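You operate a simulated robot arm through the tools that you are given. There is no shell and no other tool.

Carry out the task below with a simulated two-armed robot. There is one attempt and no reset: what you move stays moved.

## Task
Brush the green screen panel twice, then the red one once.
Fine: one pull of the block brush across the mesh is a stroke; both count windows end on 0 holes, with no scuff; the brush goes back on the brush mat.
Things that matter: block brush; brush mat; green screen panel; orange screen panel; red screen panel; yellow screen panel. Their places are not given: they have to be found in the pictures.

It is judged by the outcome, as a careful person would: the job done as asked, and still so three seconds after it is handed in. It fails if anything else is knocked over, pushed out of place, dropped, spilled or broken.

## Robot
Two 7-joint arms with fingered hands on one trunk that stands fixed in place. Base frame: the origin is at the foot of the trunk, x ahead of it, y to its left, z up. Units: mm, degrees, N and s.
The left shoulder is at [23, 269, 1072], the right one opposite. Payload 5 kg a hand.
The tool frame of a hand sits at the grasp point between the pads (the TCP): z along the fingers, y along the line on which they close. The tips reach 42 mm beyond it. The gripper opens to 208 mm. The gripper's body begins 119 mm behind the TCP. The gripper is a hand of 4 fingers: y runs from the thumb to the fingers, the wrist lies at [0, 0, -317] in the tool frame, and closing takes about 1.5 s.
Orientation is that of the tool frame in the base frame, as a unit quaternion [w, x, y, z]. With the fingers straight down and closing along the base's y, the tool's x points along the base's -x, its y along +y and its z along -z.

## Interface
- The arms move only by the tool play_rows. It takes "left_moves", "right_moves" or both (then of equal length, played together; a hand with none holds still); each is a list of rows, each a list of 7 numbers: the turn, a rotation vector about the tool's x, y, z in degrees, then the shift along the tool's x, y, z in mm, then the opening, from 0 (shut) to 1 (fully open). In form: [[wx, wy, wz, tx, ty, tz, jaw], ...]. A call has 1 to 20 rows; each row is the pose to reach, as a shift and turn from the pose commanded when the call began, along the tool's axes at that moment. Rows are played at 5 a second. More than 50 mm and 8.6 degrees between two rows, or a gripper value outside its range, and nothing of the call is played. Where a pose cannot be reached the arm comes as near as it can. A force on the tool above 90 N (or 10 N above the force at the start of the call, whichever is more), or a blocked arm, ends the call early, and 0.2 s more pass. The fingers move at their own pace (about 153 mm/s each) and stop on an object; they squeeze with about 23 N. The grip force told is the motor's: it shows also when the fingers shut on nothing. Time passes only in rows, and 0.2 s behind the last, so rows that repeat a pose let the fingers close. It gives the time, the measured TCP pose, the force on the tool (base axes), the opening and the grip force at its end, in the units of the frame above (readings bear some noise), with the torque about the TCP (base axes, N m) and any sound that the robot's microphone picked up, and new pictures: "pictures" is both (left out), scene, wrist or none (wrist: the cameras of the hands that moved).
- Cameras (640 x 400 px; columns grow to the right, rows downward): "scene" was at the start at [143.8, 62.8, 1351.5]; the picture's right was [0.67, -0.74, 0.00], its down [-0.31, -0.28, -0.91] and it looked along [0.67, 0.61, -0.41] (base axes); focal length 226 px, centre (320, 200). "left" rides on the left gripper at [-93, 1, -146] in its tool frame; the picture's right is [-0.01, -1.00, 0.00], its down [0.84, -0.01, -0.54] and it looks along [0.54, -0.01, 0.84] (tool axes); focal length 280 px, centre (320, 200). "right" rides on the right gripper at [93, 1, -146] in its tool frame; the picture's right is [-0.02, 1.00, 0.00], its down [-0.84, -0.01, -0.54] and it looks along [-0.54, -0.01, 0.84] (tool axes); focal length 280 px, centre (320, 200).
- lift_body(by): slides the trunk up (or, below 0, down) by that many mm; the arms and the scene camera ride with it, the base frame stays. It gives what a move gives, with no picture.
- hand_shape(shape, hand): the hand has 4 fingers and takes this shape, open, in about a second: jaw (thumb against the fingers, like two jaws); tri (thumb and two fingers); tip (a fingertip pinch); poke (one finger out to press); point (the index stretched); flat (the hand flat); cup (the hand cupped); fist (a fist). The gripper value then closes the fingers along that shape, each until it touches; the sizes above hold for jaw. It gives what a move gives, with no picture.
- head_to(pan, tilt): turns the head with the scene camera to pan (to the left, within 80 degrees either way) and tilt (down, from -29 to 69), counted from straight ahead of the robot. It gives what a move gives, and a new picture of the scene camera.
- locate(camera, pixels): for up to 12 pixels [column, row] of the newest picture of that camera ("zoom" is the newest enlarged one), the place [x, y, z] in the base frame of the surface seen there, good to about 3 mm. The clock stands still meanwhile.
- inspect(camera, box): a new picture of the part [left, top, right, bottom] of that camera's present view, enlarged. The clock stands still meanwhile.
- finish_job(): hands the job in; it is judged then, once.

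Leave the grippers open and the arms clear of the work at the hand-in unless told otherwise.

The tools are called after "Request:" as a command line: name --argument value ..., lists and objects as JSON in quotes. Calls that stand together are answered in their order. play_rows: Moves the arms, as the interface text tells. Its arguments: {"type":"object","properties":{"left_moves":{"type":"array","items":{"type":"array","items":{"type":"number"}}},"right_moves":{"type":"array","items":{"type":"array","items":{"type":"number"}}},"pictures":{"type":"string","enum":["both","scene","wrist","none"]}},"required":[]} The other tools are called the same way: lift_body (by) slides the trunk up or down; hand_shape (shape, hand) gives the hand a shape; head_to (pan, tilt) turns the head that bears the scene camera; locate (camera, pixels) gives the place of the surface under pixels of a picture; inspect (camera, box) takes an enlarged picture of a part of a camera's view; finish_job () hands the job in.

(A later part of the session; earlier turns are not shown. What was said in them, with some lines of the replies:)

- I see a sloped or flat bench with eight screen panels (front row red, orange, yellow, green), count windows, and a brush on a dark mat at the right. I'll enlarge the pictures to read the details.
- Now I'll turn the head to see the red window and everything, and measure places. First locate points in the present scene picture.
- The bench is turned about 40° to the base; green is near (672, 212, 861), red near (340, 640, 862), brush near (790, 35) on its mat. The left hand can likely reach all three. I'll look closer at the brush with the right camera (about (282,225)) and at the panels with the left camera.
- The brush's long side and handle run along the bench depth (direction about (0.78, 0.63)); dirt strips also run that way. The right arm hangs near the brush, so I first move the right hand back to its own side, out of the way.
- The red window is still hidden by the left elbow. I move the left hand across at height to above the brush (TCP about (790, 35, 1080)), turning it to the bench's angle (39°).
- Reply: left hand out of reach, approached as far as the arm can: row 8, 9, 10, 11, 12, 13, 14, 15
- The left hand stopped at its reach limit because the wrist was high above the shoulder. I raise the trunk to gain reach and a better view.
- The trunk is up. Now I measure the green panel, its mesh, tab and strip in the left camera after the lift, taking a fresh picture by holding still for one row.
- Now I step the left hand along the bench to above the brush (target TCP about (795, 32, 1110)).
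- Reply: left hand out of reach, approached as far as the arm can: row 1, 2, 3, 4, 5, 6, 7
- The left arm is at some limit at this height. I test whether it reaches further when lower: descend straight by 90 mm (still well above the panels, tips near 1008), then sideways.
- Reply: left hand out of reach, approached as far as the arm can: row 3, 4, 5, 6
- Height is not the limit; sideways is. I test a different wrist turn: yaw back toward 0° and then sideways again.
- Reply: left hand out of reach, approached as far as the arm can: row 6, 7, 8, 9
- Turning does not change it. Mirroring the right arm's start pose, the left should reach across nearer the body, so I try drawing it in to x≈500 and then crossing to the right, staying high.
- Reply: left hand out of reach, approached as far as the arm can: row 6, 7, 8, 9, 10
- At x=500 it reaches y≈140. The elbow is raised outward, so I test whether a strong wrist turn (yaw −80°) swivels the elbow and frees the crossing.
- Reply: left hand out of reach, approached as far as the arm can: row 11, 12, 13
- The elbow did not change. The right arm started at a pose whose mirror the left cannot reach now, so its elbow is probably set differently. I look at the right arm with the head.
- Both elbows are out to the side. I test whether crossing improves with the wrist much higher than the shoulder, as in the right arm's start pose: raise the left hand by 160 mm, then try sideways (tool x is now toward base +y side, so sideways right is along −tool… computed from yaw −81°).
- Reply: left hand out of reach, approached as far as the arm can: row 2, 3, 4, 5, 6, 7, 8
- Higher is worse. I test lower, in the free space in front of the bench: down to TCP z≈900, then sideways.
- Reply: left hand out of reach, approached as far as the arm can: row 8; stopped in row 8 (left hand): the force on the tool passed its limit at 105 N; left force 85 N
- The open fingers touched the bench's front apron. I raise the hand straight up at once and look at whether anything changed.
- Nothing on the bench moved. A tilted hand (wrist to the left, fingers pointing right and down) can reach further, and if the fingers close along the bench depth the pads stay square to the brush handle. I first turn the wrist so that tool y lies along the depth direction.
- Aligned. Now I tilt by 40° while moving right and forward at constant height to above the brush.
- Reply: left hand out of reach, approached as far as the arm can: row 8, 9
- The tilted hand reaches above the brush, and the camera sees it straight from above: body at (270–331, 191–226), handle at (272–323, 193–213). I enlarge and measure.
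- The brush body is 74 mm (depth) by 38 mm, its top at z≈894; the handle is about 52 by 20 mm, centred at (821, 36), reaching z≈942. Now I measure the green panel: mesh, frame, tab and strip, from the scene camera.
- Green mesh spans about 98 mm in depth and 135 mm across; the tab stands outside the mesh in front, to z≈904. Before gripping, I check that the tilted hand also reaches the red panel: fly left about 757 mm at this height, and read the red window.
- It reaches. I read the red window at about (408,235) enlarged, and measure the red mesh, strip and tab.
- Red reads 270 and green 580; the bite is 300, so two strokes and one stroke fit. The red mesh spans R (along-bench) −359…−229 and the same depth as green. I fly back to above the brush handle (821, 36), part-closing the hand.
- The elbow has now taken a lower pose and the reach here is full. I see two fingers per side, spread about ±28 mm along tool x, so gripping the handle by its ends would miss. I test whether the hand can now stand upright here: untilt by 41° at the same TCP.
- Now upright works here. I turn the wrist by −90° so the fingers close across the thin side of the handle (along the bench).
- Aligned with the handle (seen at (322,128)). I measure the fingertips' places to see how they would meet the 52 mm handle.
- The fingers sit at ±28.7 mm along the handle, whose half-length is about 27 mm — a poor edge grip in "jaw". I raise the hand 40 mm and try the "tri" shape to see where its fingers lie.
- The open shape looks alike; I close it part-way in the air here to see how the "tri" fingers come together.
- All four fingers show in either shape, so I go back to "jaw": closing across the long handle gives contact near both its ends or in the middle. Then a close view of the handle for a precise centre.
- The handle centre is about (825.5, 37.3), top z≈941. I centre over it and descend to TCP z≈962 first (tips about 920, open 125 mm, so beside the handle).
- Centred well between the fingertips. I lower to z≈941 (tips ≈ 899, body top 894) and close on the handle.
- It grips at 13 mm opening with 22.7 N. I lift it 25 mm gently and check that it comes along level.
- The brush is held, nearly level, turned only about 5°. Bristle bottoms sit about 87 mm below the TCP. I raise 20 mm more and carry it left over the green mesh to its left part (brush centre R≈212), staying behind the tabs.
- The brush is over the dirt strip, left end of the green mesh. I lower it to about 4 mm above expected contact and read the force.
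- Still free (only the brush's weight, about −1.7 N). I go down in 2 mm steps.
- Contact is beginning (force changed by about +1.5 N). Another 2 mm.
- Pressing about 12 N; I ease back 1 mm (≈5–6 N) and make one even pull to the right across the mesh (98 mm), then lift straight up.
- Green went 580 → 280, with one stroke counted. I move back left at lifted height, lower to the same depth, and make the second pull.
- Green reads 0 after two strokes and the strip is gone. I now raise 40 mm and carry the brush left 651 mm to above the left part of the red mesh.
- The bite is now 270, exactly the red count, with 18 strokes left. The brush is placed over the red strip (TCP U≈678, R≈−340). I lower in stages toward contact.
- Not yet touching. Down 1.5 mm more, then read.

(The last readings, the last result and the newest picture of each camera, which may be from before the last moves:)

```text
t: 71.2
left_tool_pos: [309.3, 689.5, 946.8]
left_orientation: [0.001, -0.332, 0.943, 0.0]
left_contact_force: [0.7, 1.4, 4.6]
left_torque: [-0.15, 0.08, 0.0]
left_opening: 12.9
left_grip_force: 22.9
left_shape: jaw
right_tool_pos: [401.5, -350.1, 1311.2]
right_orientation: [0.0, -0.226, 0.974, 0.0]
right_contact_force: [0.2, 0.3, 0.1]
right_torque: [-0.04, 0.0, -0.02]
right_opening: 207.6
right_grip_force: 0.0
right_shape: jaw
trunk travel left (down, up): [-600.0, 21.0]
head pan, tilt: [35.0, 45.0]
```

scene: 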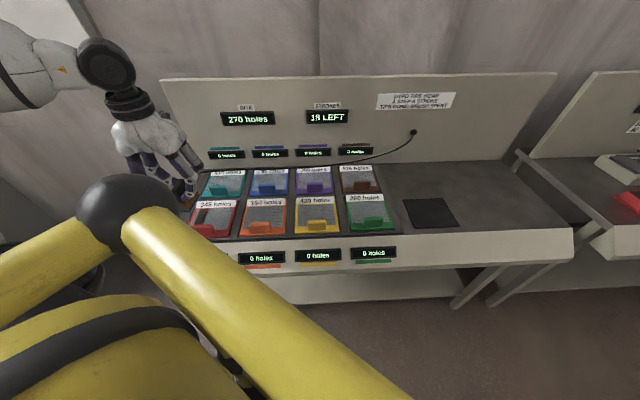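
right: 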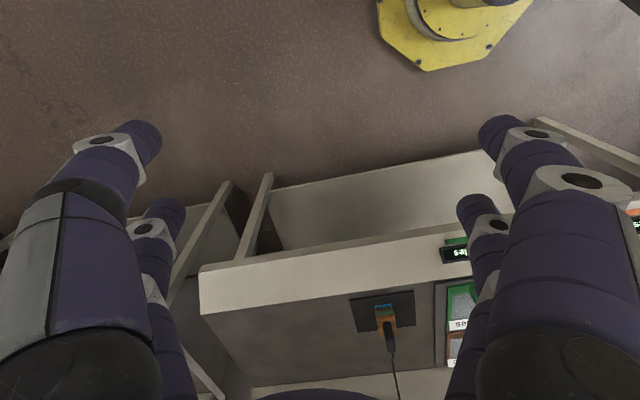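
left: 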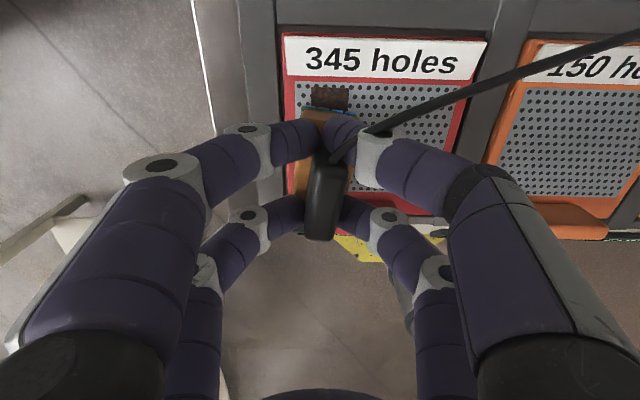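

Now about 6 N of press, as on green. One even pull to the right across the red mesh, then straight up.

Request:
play_rows --left_moves '[[0, 0, 0, 0, 0, 0, 0], [0, 0, 0, 0, -12, 0, 0], [0, 0, 0, 0, -26, 0, 0], [0, 0, 0, 0, -40, 0, 0], [0, 0, 0, 0, -54, 0, 0], [0, 0, 0, 0, -68, 0, 0], [0, 0, 0, 0, -82, 0, 0], [0, 0, 0, 0, -96, 0, 0], [0, 0, 0, 0, -98, -5, 0], [0, 0, 0, 0, -98, -20, 0], [0, 0, 0, 0, -98, -45, 0], [0, 0, 0, 0, -98, -78, 0], [0, 0, 0, 0, -98, -78, 0]]' --pictures "both"

Request:
inspect --camera "scene" --box '[210, 90, 370, 180]'

Request:
inspect --camera "left" --box '[160, 0, 400, 260]'

```text
t: 74.0
left_tool_pos: [370.9, 614.7, 1023.9]
left_orientation: [0.001, -0.331, 0.943, 0.001]
left_contact_force: [1.0, -1.3, -1.6]
left_torque: [-0.02, 0.0, -0.02]
left_opening: 12.7
left_grip_force: 23.0
left_shape: jaw
right_tool_pos: [401.3, -349.8, 1311.5]
right_orientation: [0.0, -0.227, 0.974, 0.0]
right_contact_force: [-0.2, -0.3, 0.6]
right_torque: [-0.06, -0.01, -0.01]
right_opening: 207.9
right_grip_force: 0.0
right_shape: jaw
trunk travel left (down, up): [-600.0, 21.0]
head pan, tilt: [35.0, 45.0]
```

scene: 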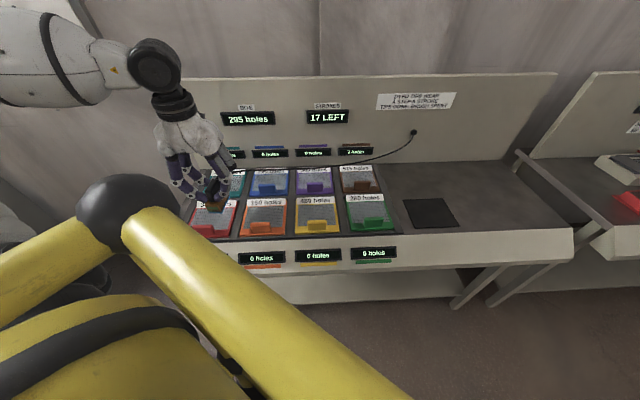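
left: 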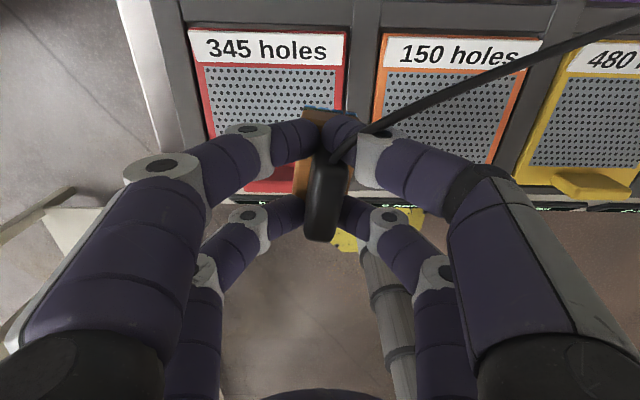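

```text
4.00 times, centred on (290, 135) of scene
```

zoom: 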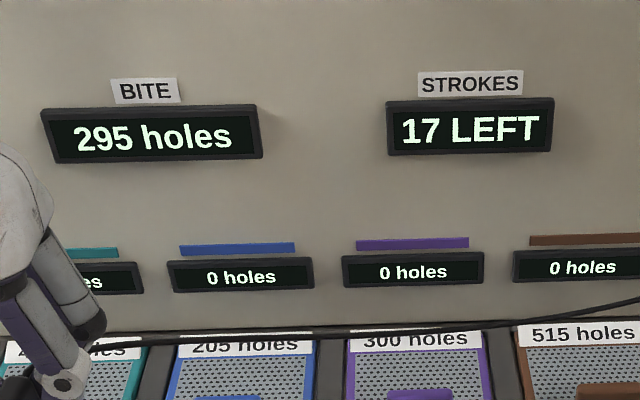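

```text
1.54 times, centred on (280, 130) of left
```

zoom: 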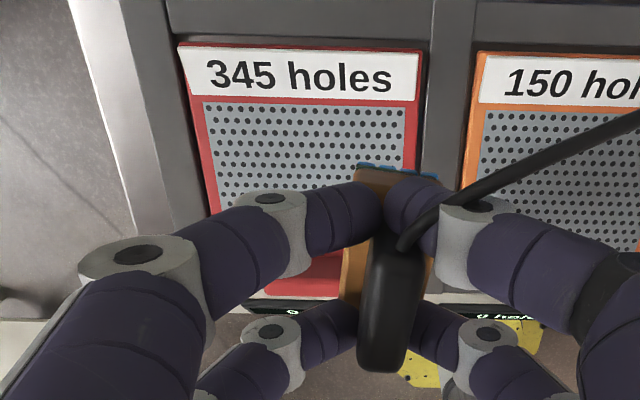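

The red strip is gone, strokes left 17. I carry the brush back to the right at this height, half way first, to check that the arm follows.

Request:
play_rows --left_moves '[[0, 0, 0, 0, -43, 0, 0], [0, 0, 0, 1, -87, 0, 0], [0, 0, 0, 1, -130, 0, 0], [0, 0, 0, 2, -173, 0, 0], [0, 0, 0, 2, -217, 0, 0], [0, 0, 0, 3, -260, 0, 0], [0, 0, 0, 4, -303, 0, 0], [0, 0, 0, 4, -347, 0, 0], [0, 0, 0, 5, -390, 0, 0], [0, 0, 0, 6, -433, 0, 0], [0, 0, 0, 6, -433, 0, 0]]' --pictures "both"

```text
t: 76.4
left_tool_pos: [636.5, 272.6, 1027.1]
left_orientation: [0.001, -0.331, 0.944, 0.0]
left_contact_force: [0.2, -0.3, -1.7]
left_torque: [-0.02, -0.05, 0.0]
left_opening: 12.2
left_grip_force: 23.3
left_shape: jaw
right_tool_pos: [399.9, -349.1, 1310.4]
right_orientation: [0.0, -0.227, 0.974, 0.001]
right_contact_force: [-0.5, 0.3, 0.3]
right_torque: [0.01, -0.12, 0.0]
right_opening: 207.8
right_grip_force: 0.1
right_shape: jaw
trunk travel left (down, up): [-600.0, 21.0]
head pan, tilt: [35.0, 45.0]
```

scene: 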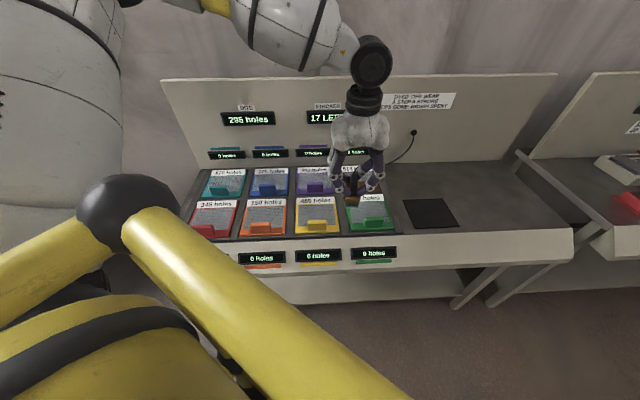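
left: 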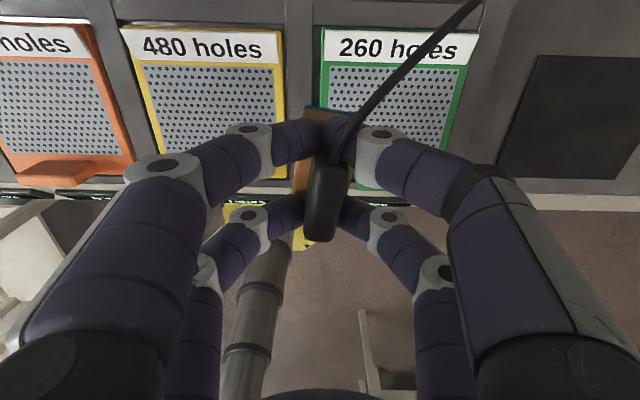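

The arm follows, but its elbow has gone back to the raised pose, which earlier could not reach the mat upright. Earlier, tilting 41° and flying over red and back set the elbow low; I repeat that in the air with the brush held: rise 63 mm, tilt and fly left.

Request:
play_rows --left_moves '[[0, 0, 0, 0, 0, -32, 0], [0, 0, 0, 0, 0, -63, 0], [7, 0, 0, 0, 0, -63, 0], [14, 0, 0, 0, 0, -63, 0], [21, 0, 0, 0, 20, -63, 0], [28, 0, 0, 0, 60, -63, 0], [35, 0, 0, 0, 100, -63, 0], [41, 0, 0, 0, 140, -63, 0], [41, 0, 0, 0, 182, -63, 0], [41, 0, 0, 0, 224, -63, 0], [41, 0, 0, 0, 266, -63, 0], [41, 0, 0, 0, 308, -63, 0], [41, 0, 0, 0, 350, -63, 0], [41, 0, 0, 0, 392, -63, 0], [41, 0, 0, 0, 434, -63, 0], [41, 0, 0, 0, 468, -63, 0], [41, 0, 0, 0, 468, -63, 0]]' --pictures "both"

```text
t: 80.0
left_tool_pos: [341.8, 638.5, 1090.2]
left_orientation: [0.118, -0.309, 0.884, -0.33]
left_contact_force: [-0.6, 0.3, -2.2]
left_torque: [0.09, 0.02, 0.04]
left_opening: 11.5
left_grip_force: 22.8
left_shape: jaw
right_tool_pos: [401.1, -348.8, 1310.7]
right_orientation: [0.0, -0.227, 0.974, 0.0]
right_contact_force: [-0.2, 0.2, 0.5]
right_torque: [0.06, -0.05, -0.02]
right_opening: 207.8
right_grip_force: 0.1
right_shape: jaw
trunk travel left (down, up): [-600.0, 21.0]
head pan, tilt: [35.0, 45.0]
```

scene: 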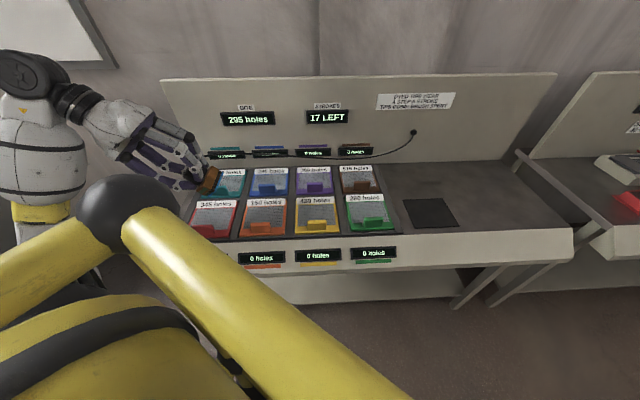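
left: 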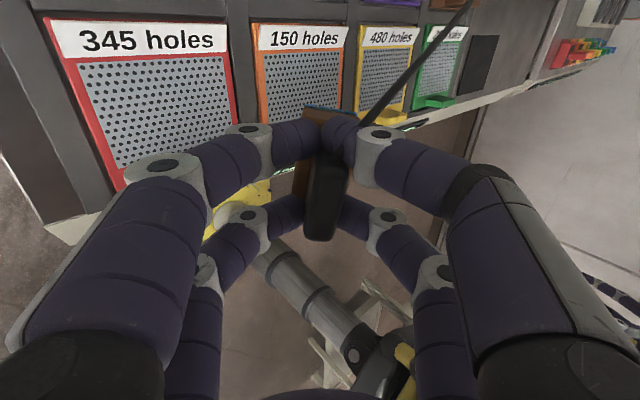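

The elbow is now low, and the brush is still held. I fly right, tilted, to above the mat as before.

Request:
play_rows --left_moves '[[0, 0, 0, 0, -31, 30, 0], [0, 0, 0, 0, -62, 60, 0], [0, 0, 0, 0, -93, 89, 0], [0, 0, 0, 0, -124, 119, 0], [0, 0, 0, 1, -155, 149, 0], [0, 0, 0, 1, -186, 179, 0], [0, 0, 0, 1, -217, 208, 0], [0, 0, 0, 1, -248, 238, 0], [0, 0, 0, 1, -278, 268, 0], [0, 0, 0, 1, -309, 298, 0], [0, 0, 0, 1, -340, 328, 0], [0, 0, 0, 1, -371, 357, 0], [0, 0, 0, 2, -402, 387, 0], [0, 0, 0, 2, -433, 417, 0], [0, 0, 0, 2, -464, 447, 0], [0, 0, 0, 2, -495, 476, 0], [0, 0, 0, 2, -526, 506, 0], [0, 0, 0, 2, -557, 536, 0], [0, 0, 0, 2, -557, 536, 0]]' --pictures "both"

```text
t: 84.0
left_tool_pos: [823.1, 33.6, 1046.2]
left_orientation: [0.118, -0.31, 0.884, -0.33]
left_contact_force: [0.3, 0.8, -1.7]
left_torque: [-0.02, 0.0, -0.06]
left_opening: 11.3
left_grip_force: 22.9
left_shape: jaw
right_tool_pos: [401.0, -349.4, 1311.5]
right_orientation: [0.0, -0.226, 0.974, 0.0]
right_contact_force: [0.5, 0.9, 1.0]
right_torque: [-0.05, -0.03, 0.0]
right_opening: 207.8
right_grip_force: 0.0
right_shape: jaw
trunk travel left (down, up): [-600.0, 21.0]
head pan, tilt: [35.0, 45.0]
```

scene: 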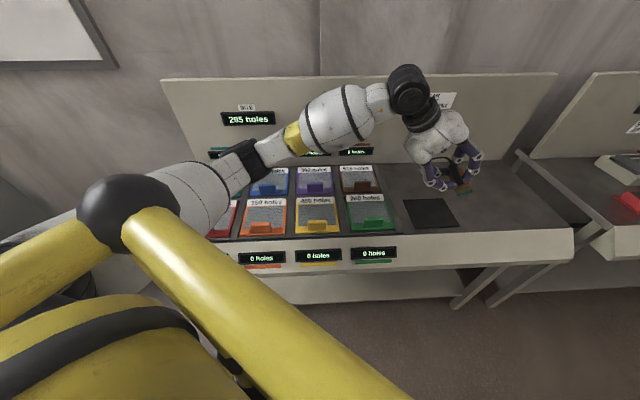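
left: 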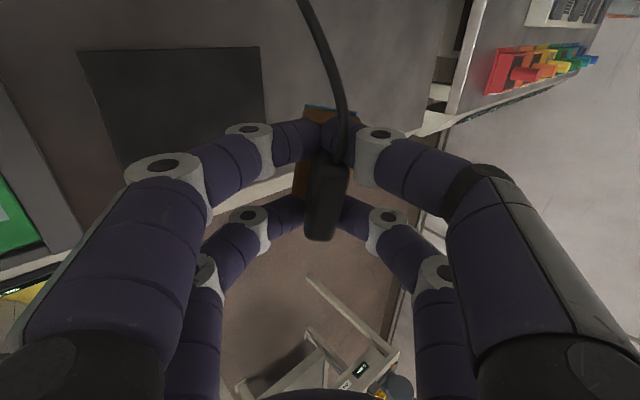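

Reached with the low elbow. I bring the hand upright again in place.

Request:
play_rows --left_moves '[[-7, 0, 0, 0, 0, 0, 0], [-14, 0, 0, 0, 0, 0, 0], [-21, 0, 0, 0, 0, 0, 0], [-28, 0, 0, 0, 0, 0, 0], [-35, 0, 0, 0, 0, 0, 0], [-41, 0, 0, 0, 0, 0, 0], [-41, 0, 0, 0, 0, 0, 0]]' --pictures "both"

Request:
inspect --camera "left" --box '[200, 20, 440, 260]'

Request:
inspect --camera "scene" --box '[390, 110, 500, 240]'

```text
t: 85.6
left_tool_pos: [824.5, 33.1, 1048.9]
left_orientation: [0.001, -0.331, 0.944, 0.002]
left_contact_force: [-0.9, 1.5, -2.1]
left_torque: [-0.11, 0.02, 0.0]
left_opening: 11.7
left_grip_force: 23.1
left_shape: jaw
right_tool_pos: [400.9, -347.6, 1311.5]
right_orientation: [0.0, -0.227, 0.974, 0.0]
right_contact_force: [-0.5, 0.6, -0.7]
right_torque: [-0.08, 0.02, -0.03]
right_opening: 208.1
right_grip_force: 0.1
right_shape: jaw
trunk travel left (down, up): [-600.0, 21.0]
head pan, tilt: [35.0, 45.0]
```

scene: 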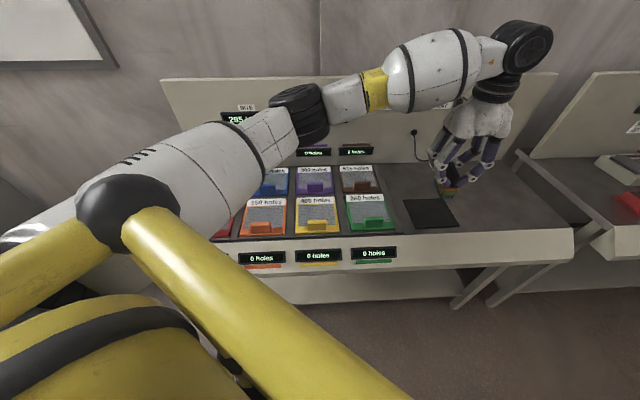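
left: 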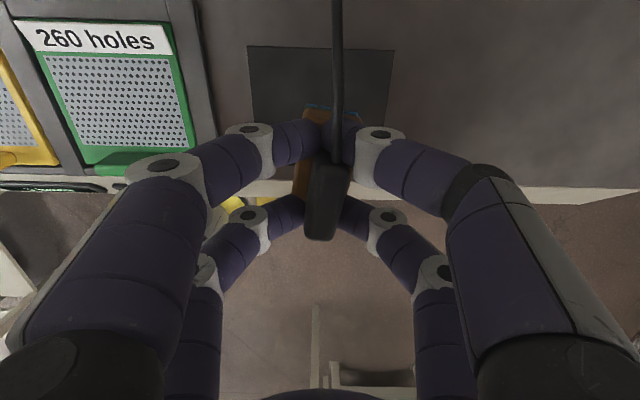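

```text
1.67 times, centred on (320, 140) of left
```

zoom: 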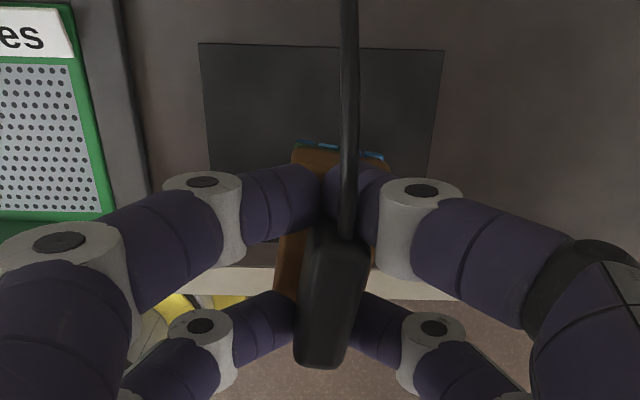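

```text
3.08 times, centred on (445, 175) of scene
```

zoom: 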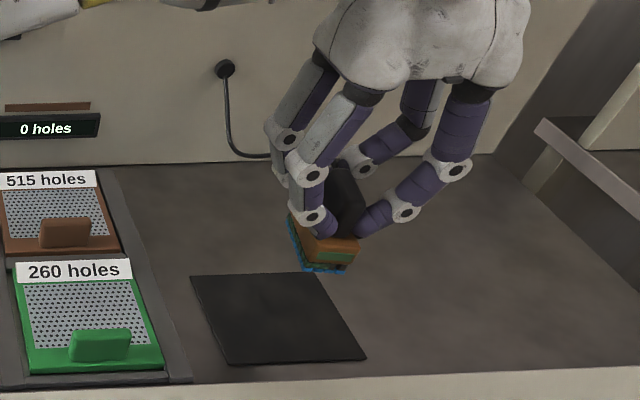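

The brush is turned about 6° in the hand; I turn back by that, centre over the mat (centre about U 663, R 487) and lower to about 5 mm above expected contact.

Request:
play_rows --left_moves '[[0, 0, -6.5, -3, 4, 0, 0], [0, 0, -6.5, -3, 4, 30, 0], [0, 0, -6.5, -3, 4, 60, 0], [0, 0, -6.5, -3, 4, 85, 0], [0, 0, -6.5, -3, 4, 97, 0], [0, 0, -6.5, -3, 4, 103, 0], [0, 0, -6.5, -3, 4, 103, 0]]' --pictures "both"

Request:
inspect --camera "scene" --box '[390, 130, 500, 240]'

```text
t: 87.2
left_tool_pos: [823.9, 37.0, 946.2]
left_orientation: [0.001, -0.385, 0.923, 0.0]
left_contact_force: [-0.8, -0.3, -0.9]
left_torque: [0.01, 0.0, -0.01]
left_opening: 11.6
left_grip_force: 23.1
left_shape: jaw
right_tool_pos: [400.0, -349.1, 1311.8]
right_orientation: [0.0, -0.226, 0.974, 0.0]
right_contact_force: [0.0, 0.3, 0.2]
right_torque: [0.0, -0.04, -0.01]
right_opening: 207.6
right_grip_force: 0.1
right_shape: jaw
trunk travel left (down, up): [-600.0, 21.0]
head pan, tilt: [35.0, 45.0]
```

scene: 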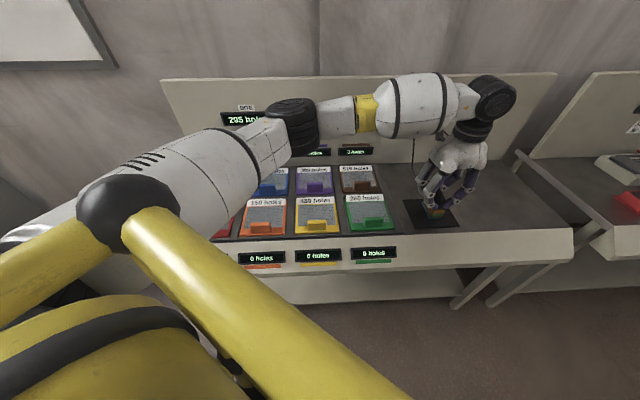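
left: 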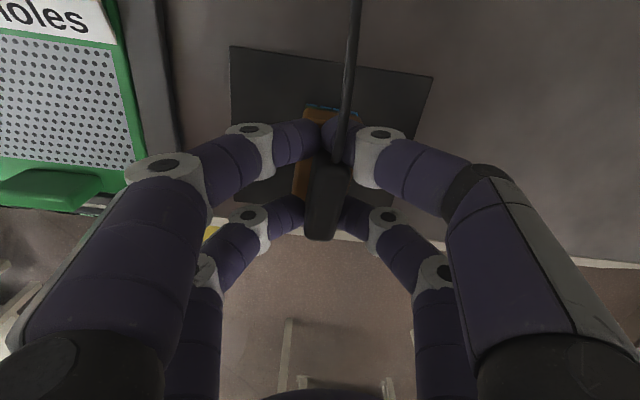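

```text
3.64 times, centred on (445, 185) of scene
```

zoom: 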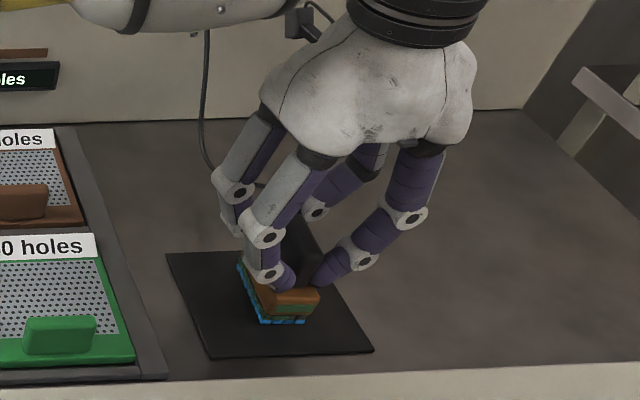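

Just above the mat. I go down in small steps and read the force.

Request:
play_rows --left_moves '[[0, 0, 0, 0, 0, 2, 0], [0, 0, 0, 0, 0, 4, 0], [0, 0, 0, 0, 0, 4, 0]]' --pictures "none"

Request:
play_rows --left_moves '[[0, 0, 0, 0, 0, 1.5, 0], [0, 0, 0, 0, 0, 1.5, 0]]' --pictures "none"

```text
t: 88.0
left_tool_pos: [823.6, 37.1, 941.1]
left_orientation: [0.002, -0.384, 0.923, 0.001]
left_contact_force: [0.1, 0.3, -1.7]
left_torque: [0.01, -0.06, -0.01]
left_opening: 11.5
left_grip_force: 23.0
left_shape: jaw
right_tool_pos: [400.7, -349.9, 1310.5]
right_orientation: [0.0, -0.227, 0.974, 0.001]
right_contact_force: [0.6, 0.2, 0.2]
right_torque: [0.02, -0.02, 0.0]
right_opening: 208.1
right_grip_force: 0.1
right_shape: jaw
trunk travel left (down, up): [-600.0, 21.0]
head pan, tilt: [35.0, 45.0]
```

```text
t: 88.6
left_tool_pos: [824.4, 37.0, 939.4]
left_orientation: [0.001, -0.385, 0.923, 0.001]
left_contact_force: [0.1, 0.1, -0.3]
left_torque: [-0.04, 0.0, 0.03]
left_opening: 11.6
left_grip_force: 23.2
left_shape: jaw
right_tool_pos: [399.3, -349.5, 1310.7]
right_orientation: [-0.001, -0.227, 0.974, -0.001]
right_contact_force: [-1.1, -0.5, -1.2]
right_torque: [0.01, 0.0, 0.0]
right_opening: 207.9
right_grip_force: 0.0
right_shape: jaw
trunk travel left (down, up): [-600.0, 21.0]
head pan, tilt: [35.0, 45.0]
```

The mat now carries the brush. I go 0.6 mm further and open the hand slowly.

Request:
play_rows --left_moves '[[0, 0, 0, 0, 0, 0.6, 0], [0, 0, 0, 0, 0, 0.6, 0.06], [0, 0, 0, 0, 0, 0.6, 0.1], [0, 0, 0, 0, 0, 0.6, 0.15], [0, 0, 0, 0, 0, 0.6, 0.22], [0, 0, 0, 0, 0, 0.6, 0.32], [0, 0, 0, 0, 0, 0.6, 0.45], [0, 0, 0, 0, 0, 0.6, 0.5], [0, 0, 0, 0, 0, 0.6, 0.5]]' --pictures "wrist"

Request:
inspect --camera "scene" --box '[390, 130, 500, 240]'

```text
t: 90.6
left_tool_pos: [824.8, 36.5, 940.2]
left_orientation: [0.002, -0.384, 0.923, 0.0]
left_contact_force: [0.5, -0.6, -0.6]
left_torque: [0.0, -0.01, 0.0]
left_opening: 103.2
left_grip_force: 0.0
left_shape: jaw
right_tool_pos: [401.3, -350.1, 1310.7]
right_orientation: [0.0, -0.227, 0.974, -0.001]
right_contact_force: [-0.2, -0.3, 0.4]
right_torque: [0.02, -0.02, 0.01]
right_opening: 207.9
right_grip_force: 0.1
right_shape: jaw
trunk travel left (down, up): [-600.0, 21.0]
head pan, tilt: [35.0, 45.0]
```

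left: 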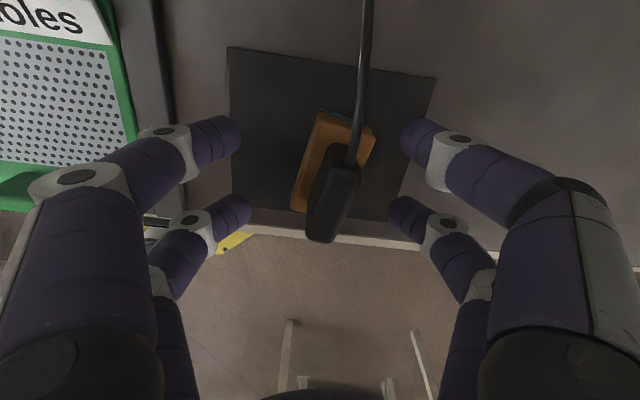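

```text
3.64 times, centred on (445, 185) of scene
```

zoom: 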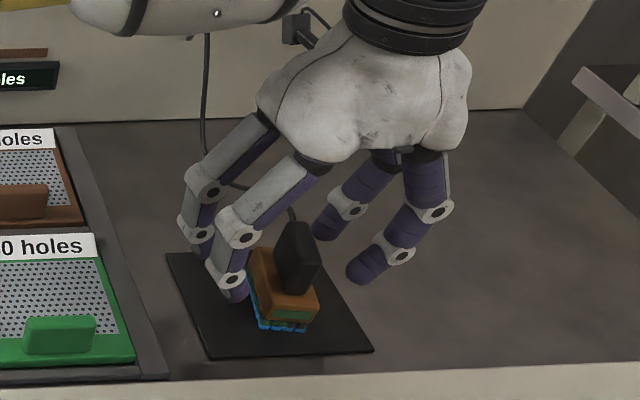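

The brush stands on the mat. I raise the hand straight up, fully opening once above.

Request:
play_rows --left_moves '[[0, 0, 0, 0, 0, -20, 0.5], [0, 0, 0, 0, 0, -50, 0.5], [0, 0, 0, 0, 0, -85, 0.5], [0, 0, 0, 0, 0, -120, 0.7], [0, 0, 0, 0, 0, -160, 1], [0, 0, 0, 0, 0, -200, 1], [0, 0, 0, 0, 0, -200, 1], [0, 0, 0, 0, 0, -200, 1]]' --pictures "both"

Request:
inspect --camera "left" --box '[220, 20, 440, 180]'

Request:
inspect --camera "scene" --box '[180, 140, 480, 280]'

```text
t: 92.4
left_tool_pos: [823.8, 35.9, 1139.7]
left_orientation: [0.002, -0.383, 0.924, 0.0]
left_contact_force: [-0.4, -0.5, 0.2]
left_torque: [0.07, -0.05, 0.03]
left_opening: 207.7
left_grip_force: 0.1
left_shape: jaw
right_tool_pos: [400.8, -349.6, 1311.3]
right_orientation: [0.0, -0.227, 0.974, 0.0]
right_contact_force: [-1.2, 0.4, 0.3]
right_torque: [0.01, -0.06, 0.04]
right_opening: 208.1
right_grip_force: 0.2
right_shape: jaw
trunk travel left (down, up): [-600.0, 21.0]
head pan, tilt: [35.0, 45.0]
```

scene: 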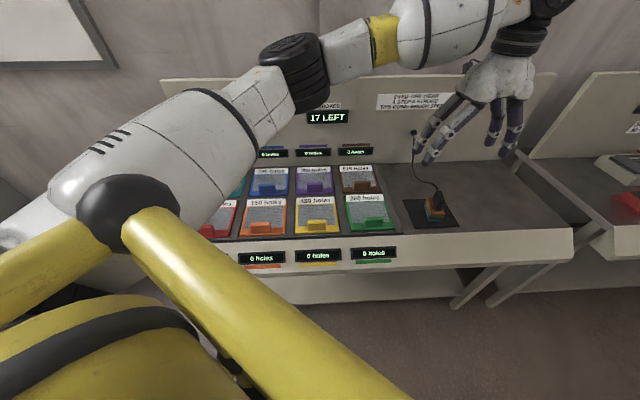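
left: 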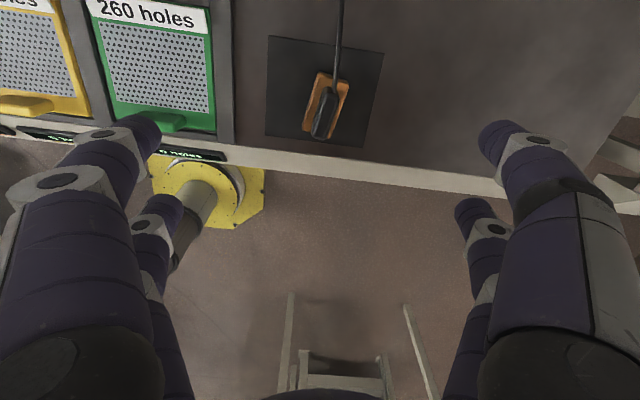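

```text
2.50 times, centred on (330, 100) of left
```

zoom: 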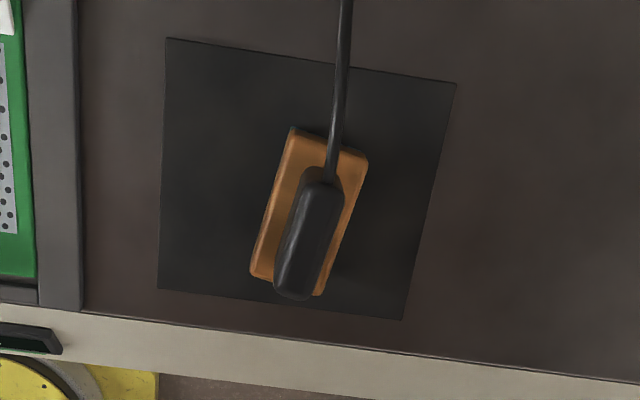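

```text
2.13 times, centred on (330, 210) of scene
```

zoom: 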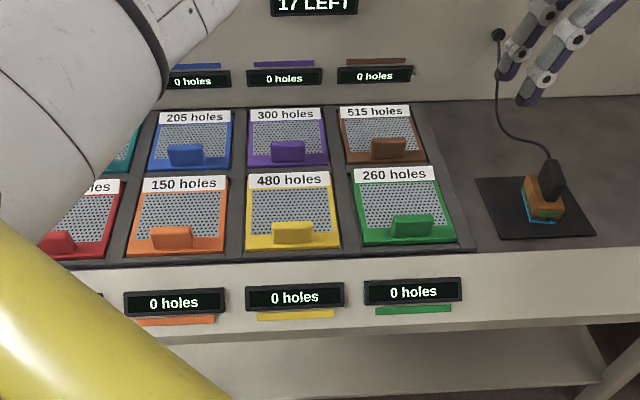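

The brush rests fully on its mat with only a slight turn. Last check: the red window, hidden from the head. I fly the empty left hand left and somewhat toward the robot, well above the bench, to see it.

Request:
play_rows --left_moves '[[0, 0, 0, 3, 42, 0, 1], [0, 0, 0, 5, 84, 0, 1], [0, 0, 0, 8, 125, 0, 1], [0, 0, 1, 10, 167, 0, 1], [0, 0, 1, 13, 209, 0, 1], [0, 0, 2, 15, 250, 0, 1], [0, 0, 2, 18, 292, 0, 1], [0, 0, 3, 20, 334, 0, 1], [0, 0, 3, 23, 375, 0, 1], [0, 0, 4, 25, 417, 0, 1], [0, 0, 4, 28, 459, 0, 1], [0, 0, 5, 30, 500, 0, 1], [0, 0, 5, 33, 542, 0, 1], [0, 0, 6, 35, 584, 0, 1], [0, 0, 6, 38, 625, 0, 1], [0, 0, 6, 40, 667, 0, 1], [0, 0, 6.5, 43, 709, 0, 1], [0, 0, 6.5, 43, 709, 0, 1]]' --pictures "both"

```text
t: 96.2
left_tool_pos: [291.3, 506.5, 1139.6]
left_orientation: [0.001, -0.331, 0.944, 0.001]
left_contact_force: [0.8, -0.3, 0.8]
left_torque: [0.07, 0.07, 0.02]
left_opening: 208.0
left_grip_force: 0.1
left_shape: jaw
right_tool_pos: [403.6, -350.0, 1311.0]
right_orientation: [-0.001, -0.225, 0.974, 0.0]
right_contact_force: [1.4, -0.6, -1.0]
right_torque: [0.08, 0.09, 0.0]
right_opening: 207.7
right_grip_force: 0.0
right_shape: jaw
trunk travel left (down, up): [-600.0, 21.0]
head pan, tilt: [35.0, 45.0]
```

scene: 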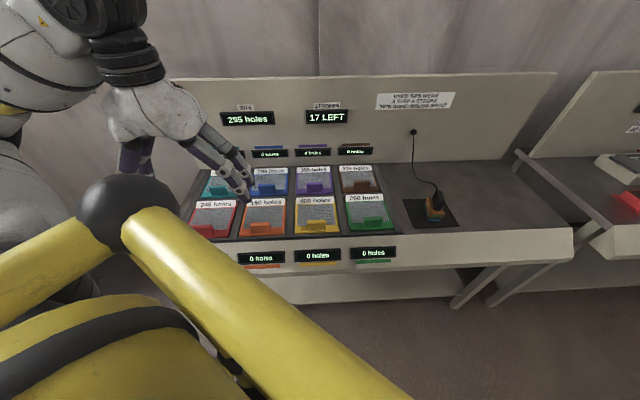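
left: 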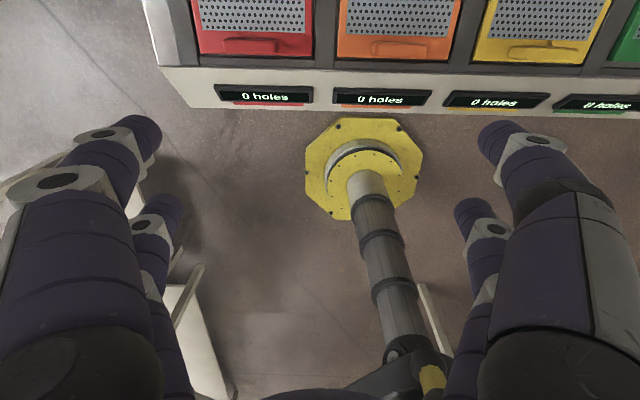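

I enlarge the red window (about (265,96)) and the red and green meshes to check for zero and no scuff.

Request:
inspect --camera "left" --box '[180, 0, 460, 120]'

Request:
inspect --camera "scene" --box '[180, 150, 300, 270]'

Request:
inspect --camera "scene" --box '[330, 150, 480, 270]'

```text
2.29 times, centred on (320, 60) of left
```

zoom: 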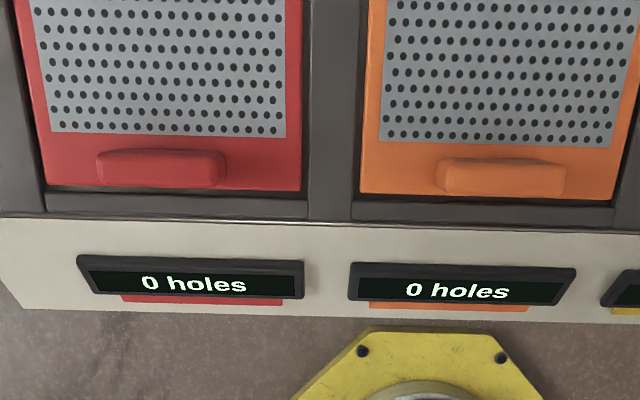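

```text
3.33 times, centred on (240, 210) of scene
```

zoom: 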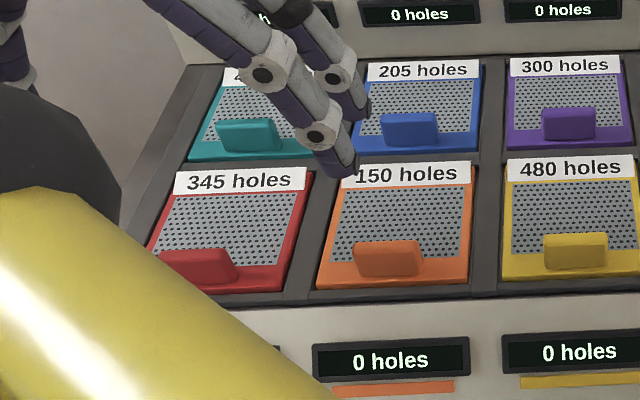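

```text
3.33 times, centred on (405, 210) of scene
```

zoom: 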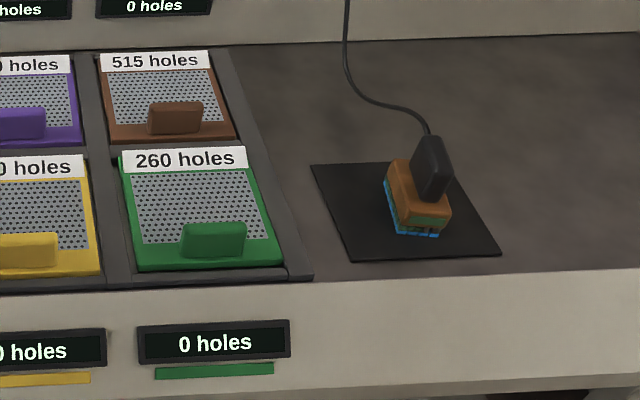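

The red and green windows both read 0, and neither mesh shows a scuff. All other windows I can see read 0. The brush stands on its mat, and both hands are open, raised and clear of the bench. I hand the job in.

Request:
finish_job

```text
The job is handed in.
```

The job is handed in. I brushed the green panel twice and the red panel once, and the block brush is back on its mat.

- **Green:** the window went from 580 to 280 to 0 holes over the two strokes.
- **Red:** the window went from 270 to 0 holes in one stroke.
- **Strokes used:** the counter dropped from 20 to 17, so only those three strokes registered.
- **Scuffs:** I saw none on either mesh in the close-up pictures.
- **Brush:** it rests fully on the mat, turned about 10° from how it first lay.

Early on, while I was testing how far the left arm could reach, its open fingers pressed on the front of the bench at about 105 N. The move stopped itself and I backed off. Nothing looked moved or marked in the pictures afterwards.

Both hands are open and clear of the bench. The trunk is still 150 mm above where it started.
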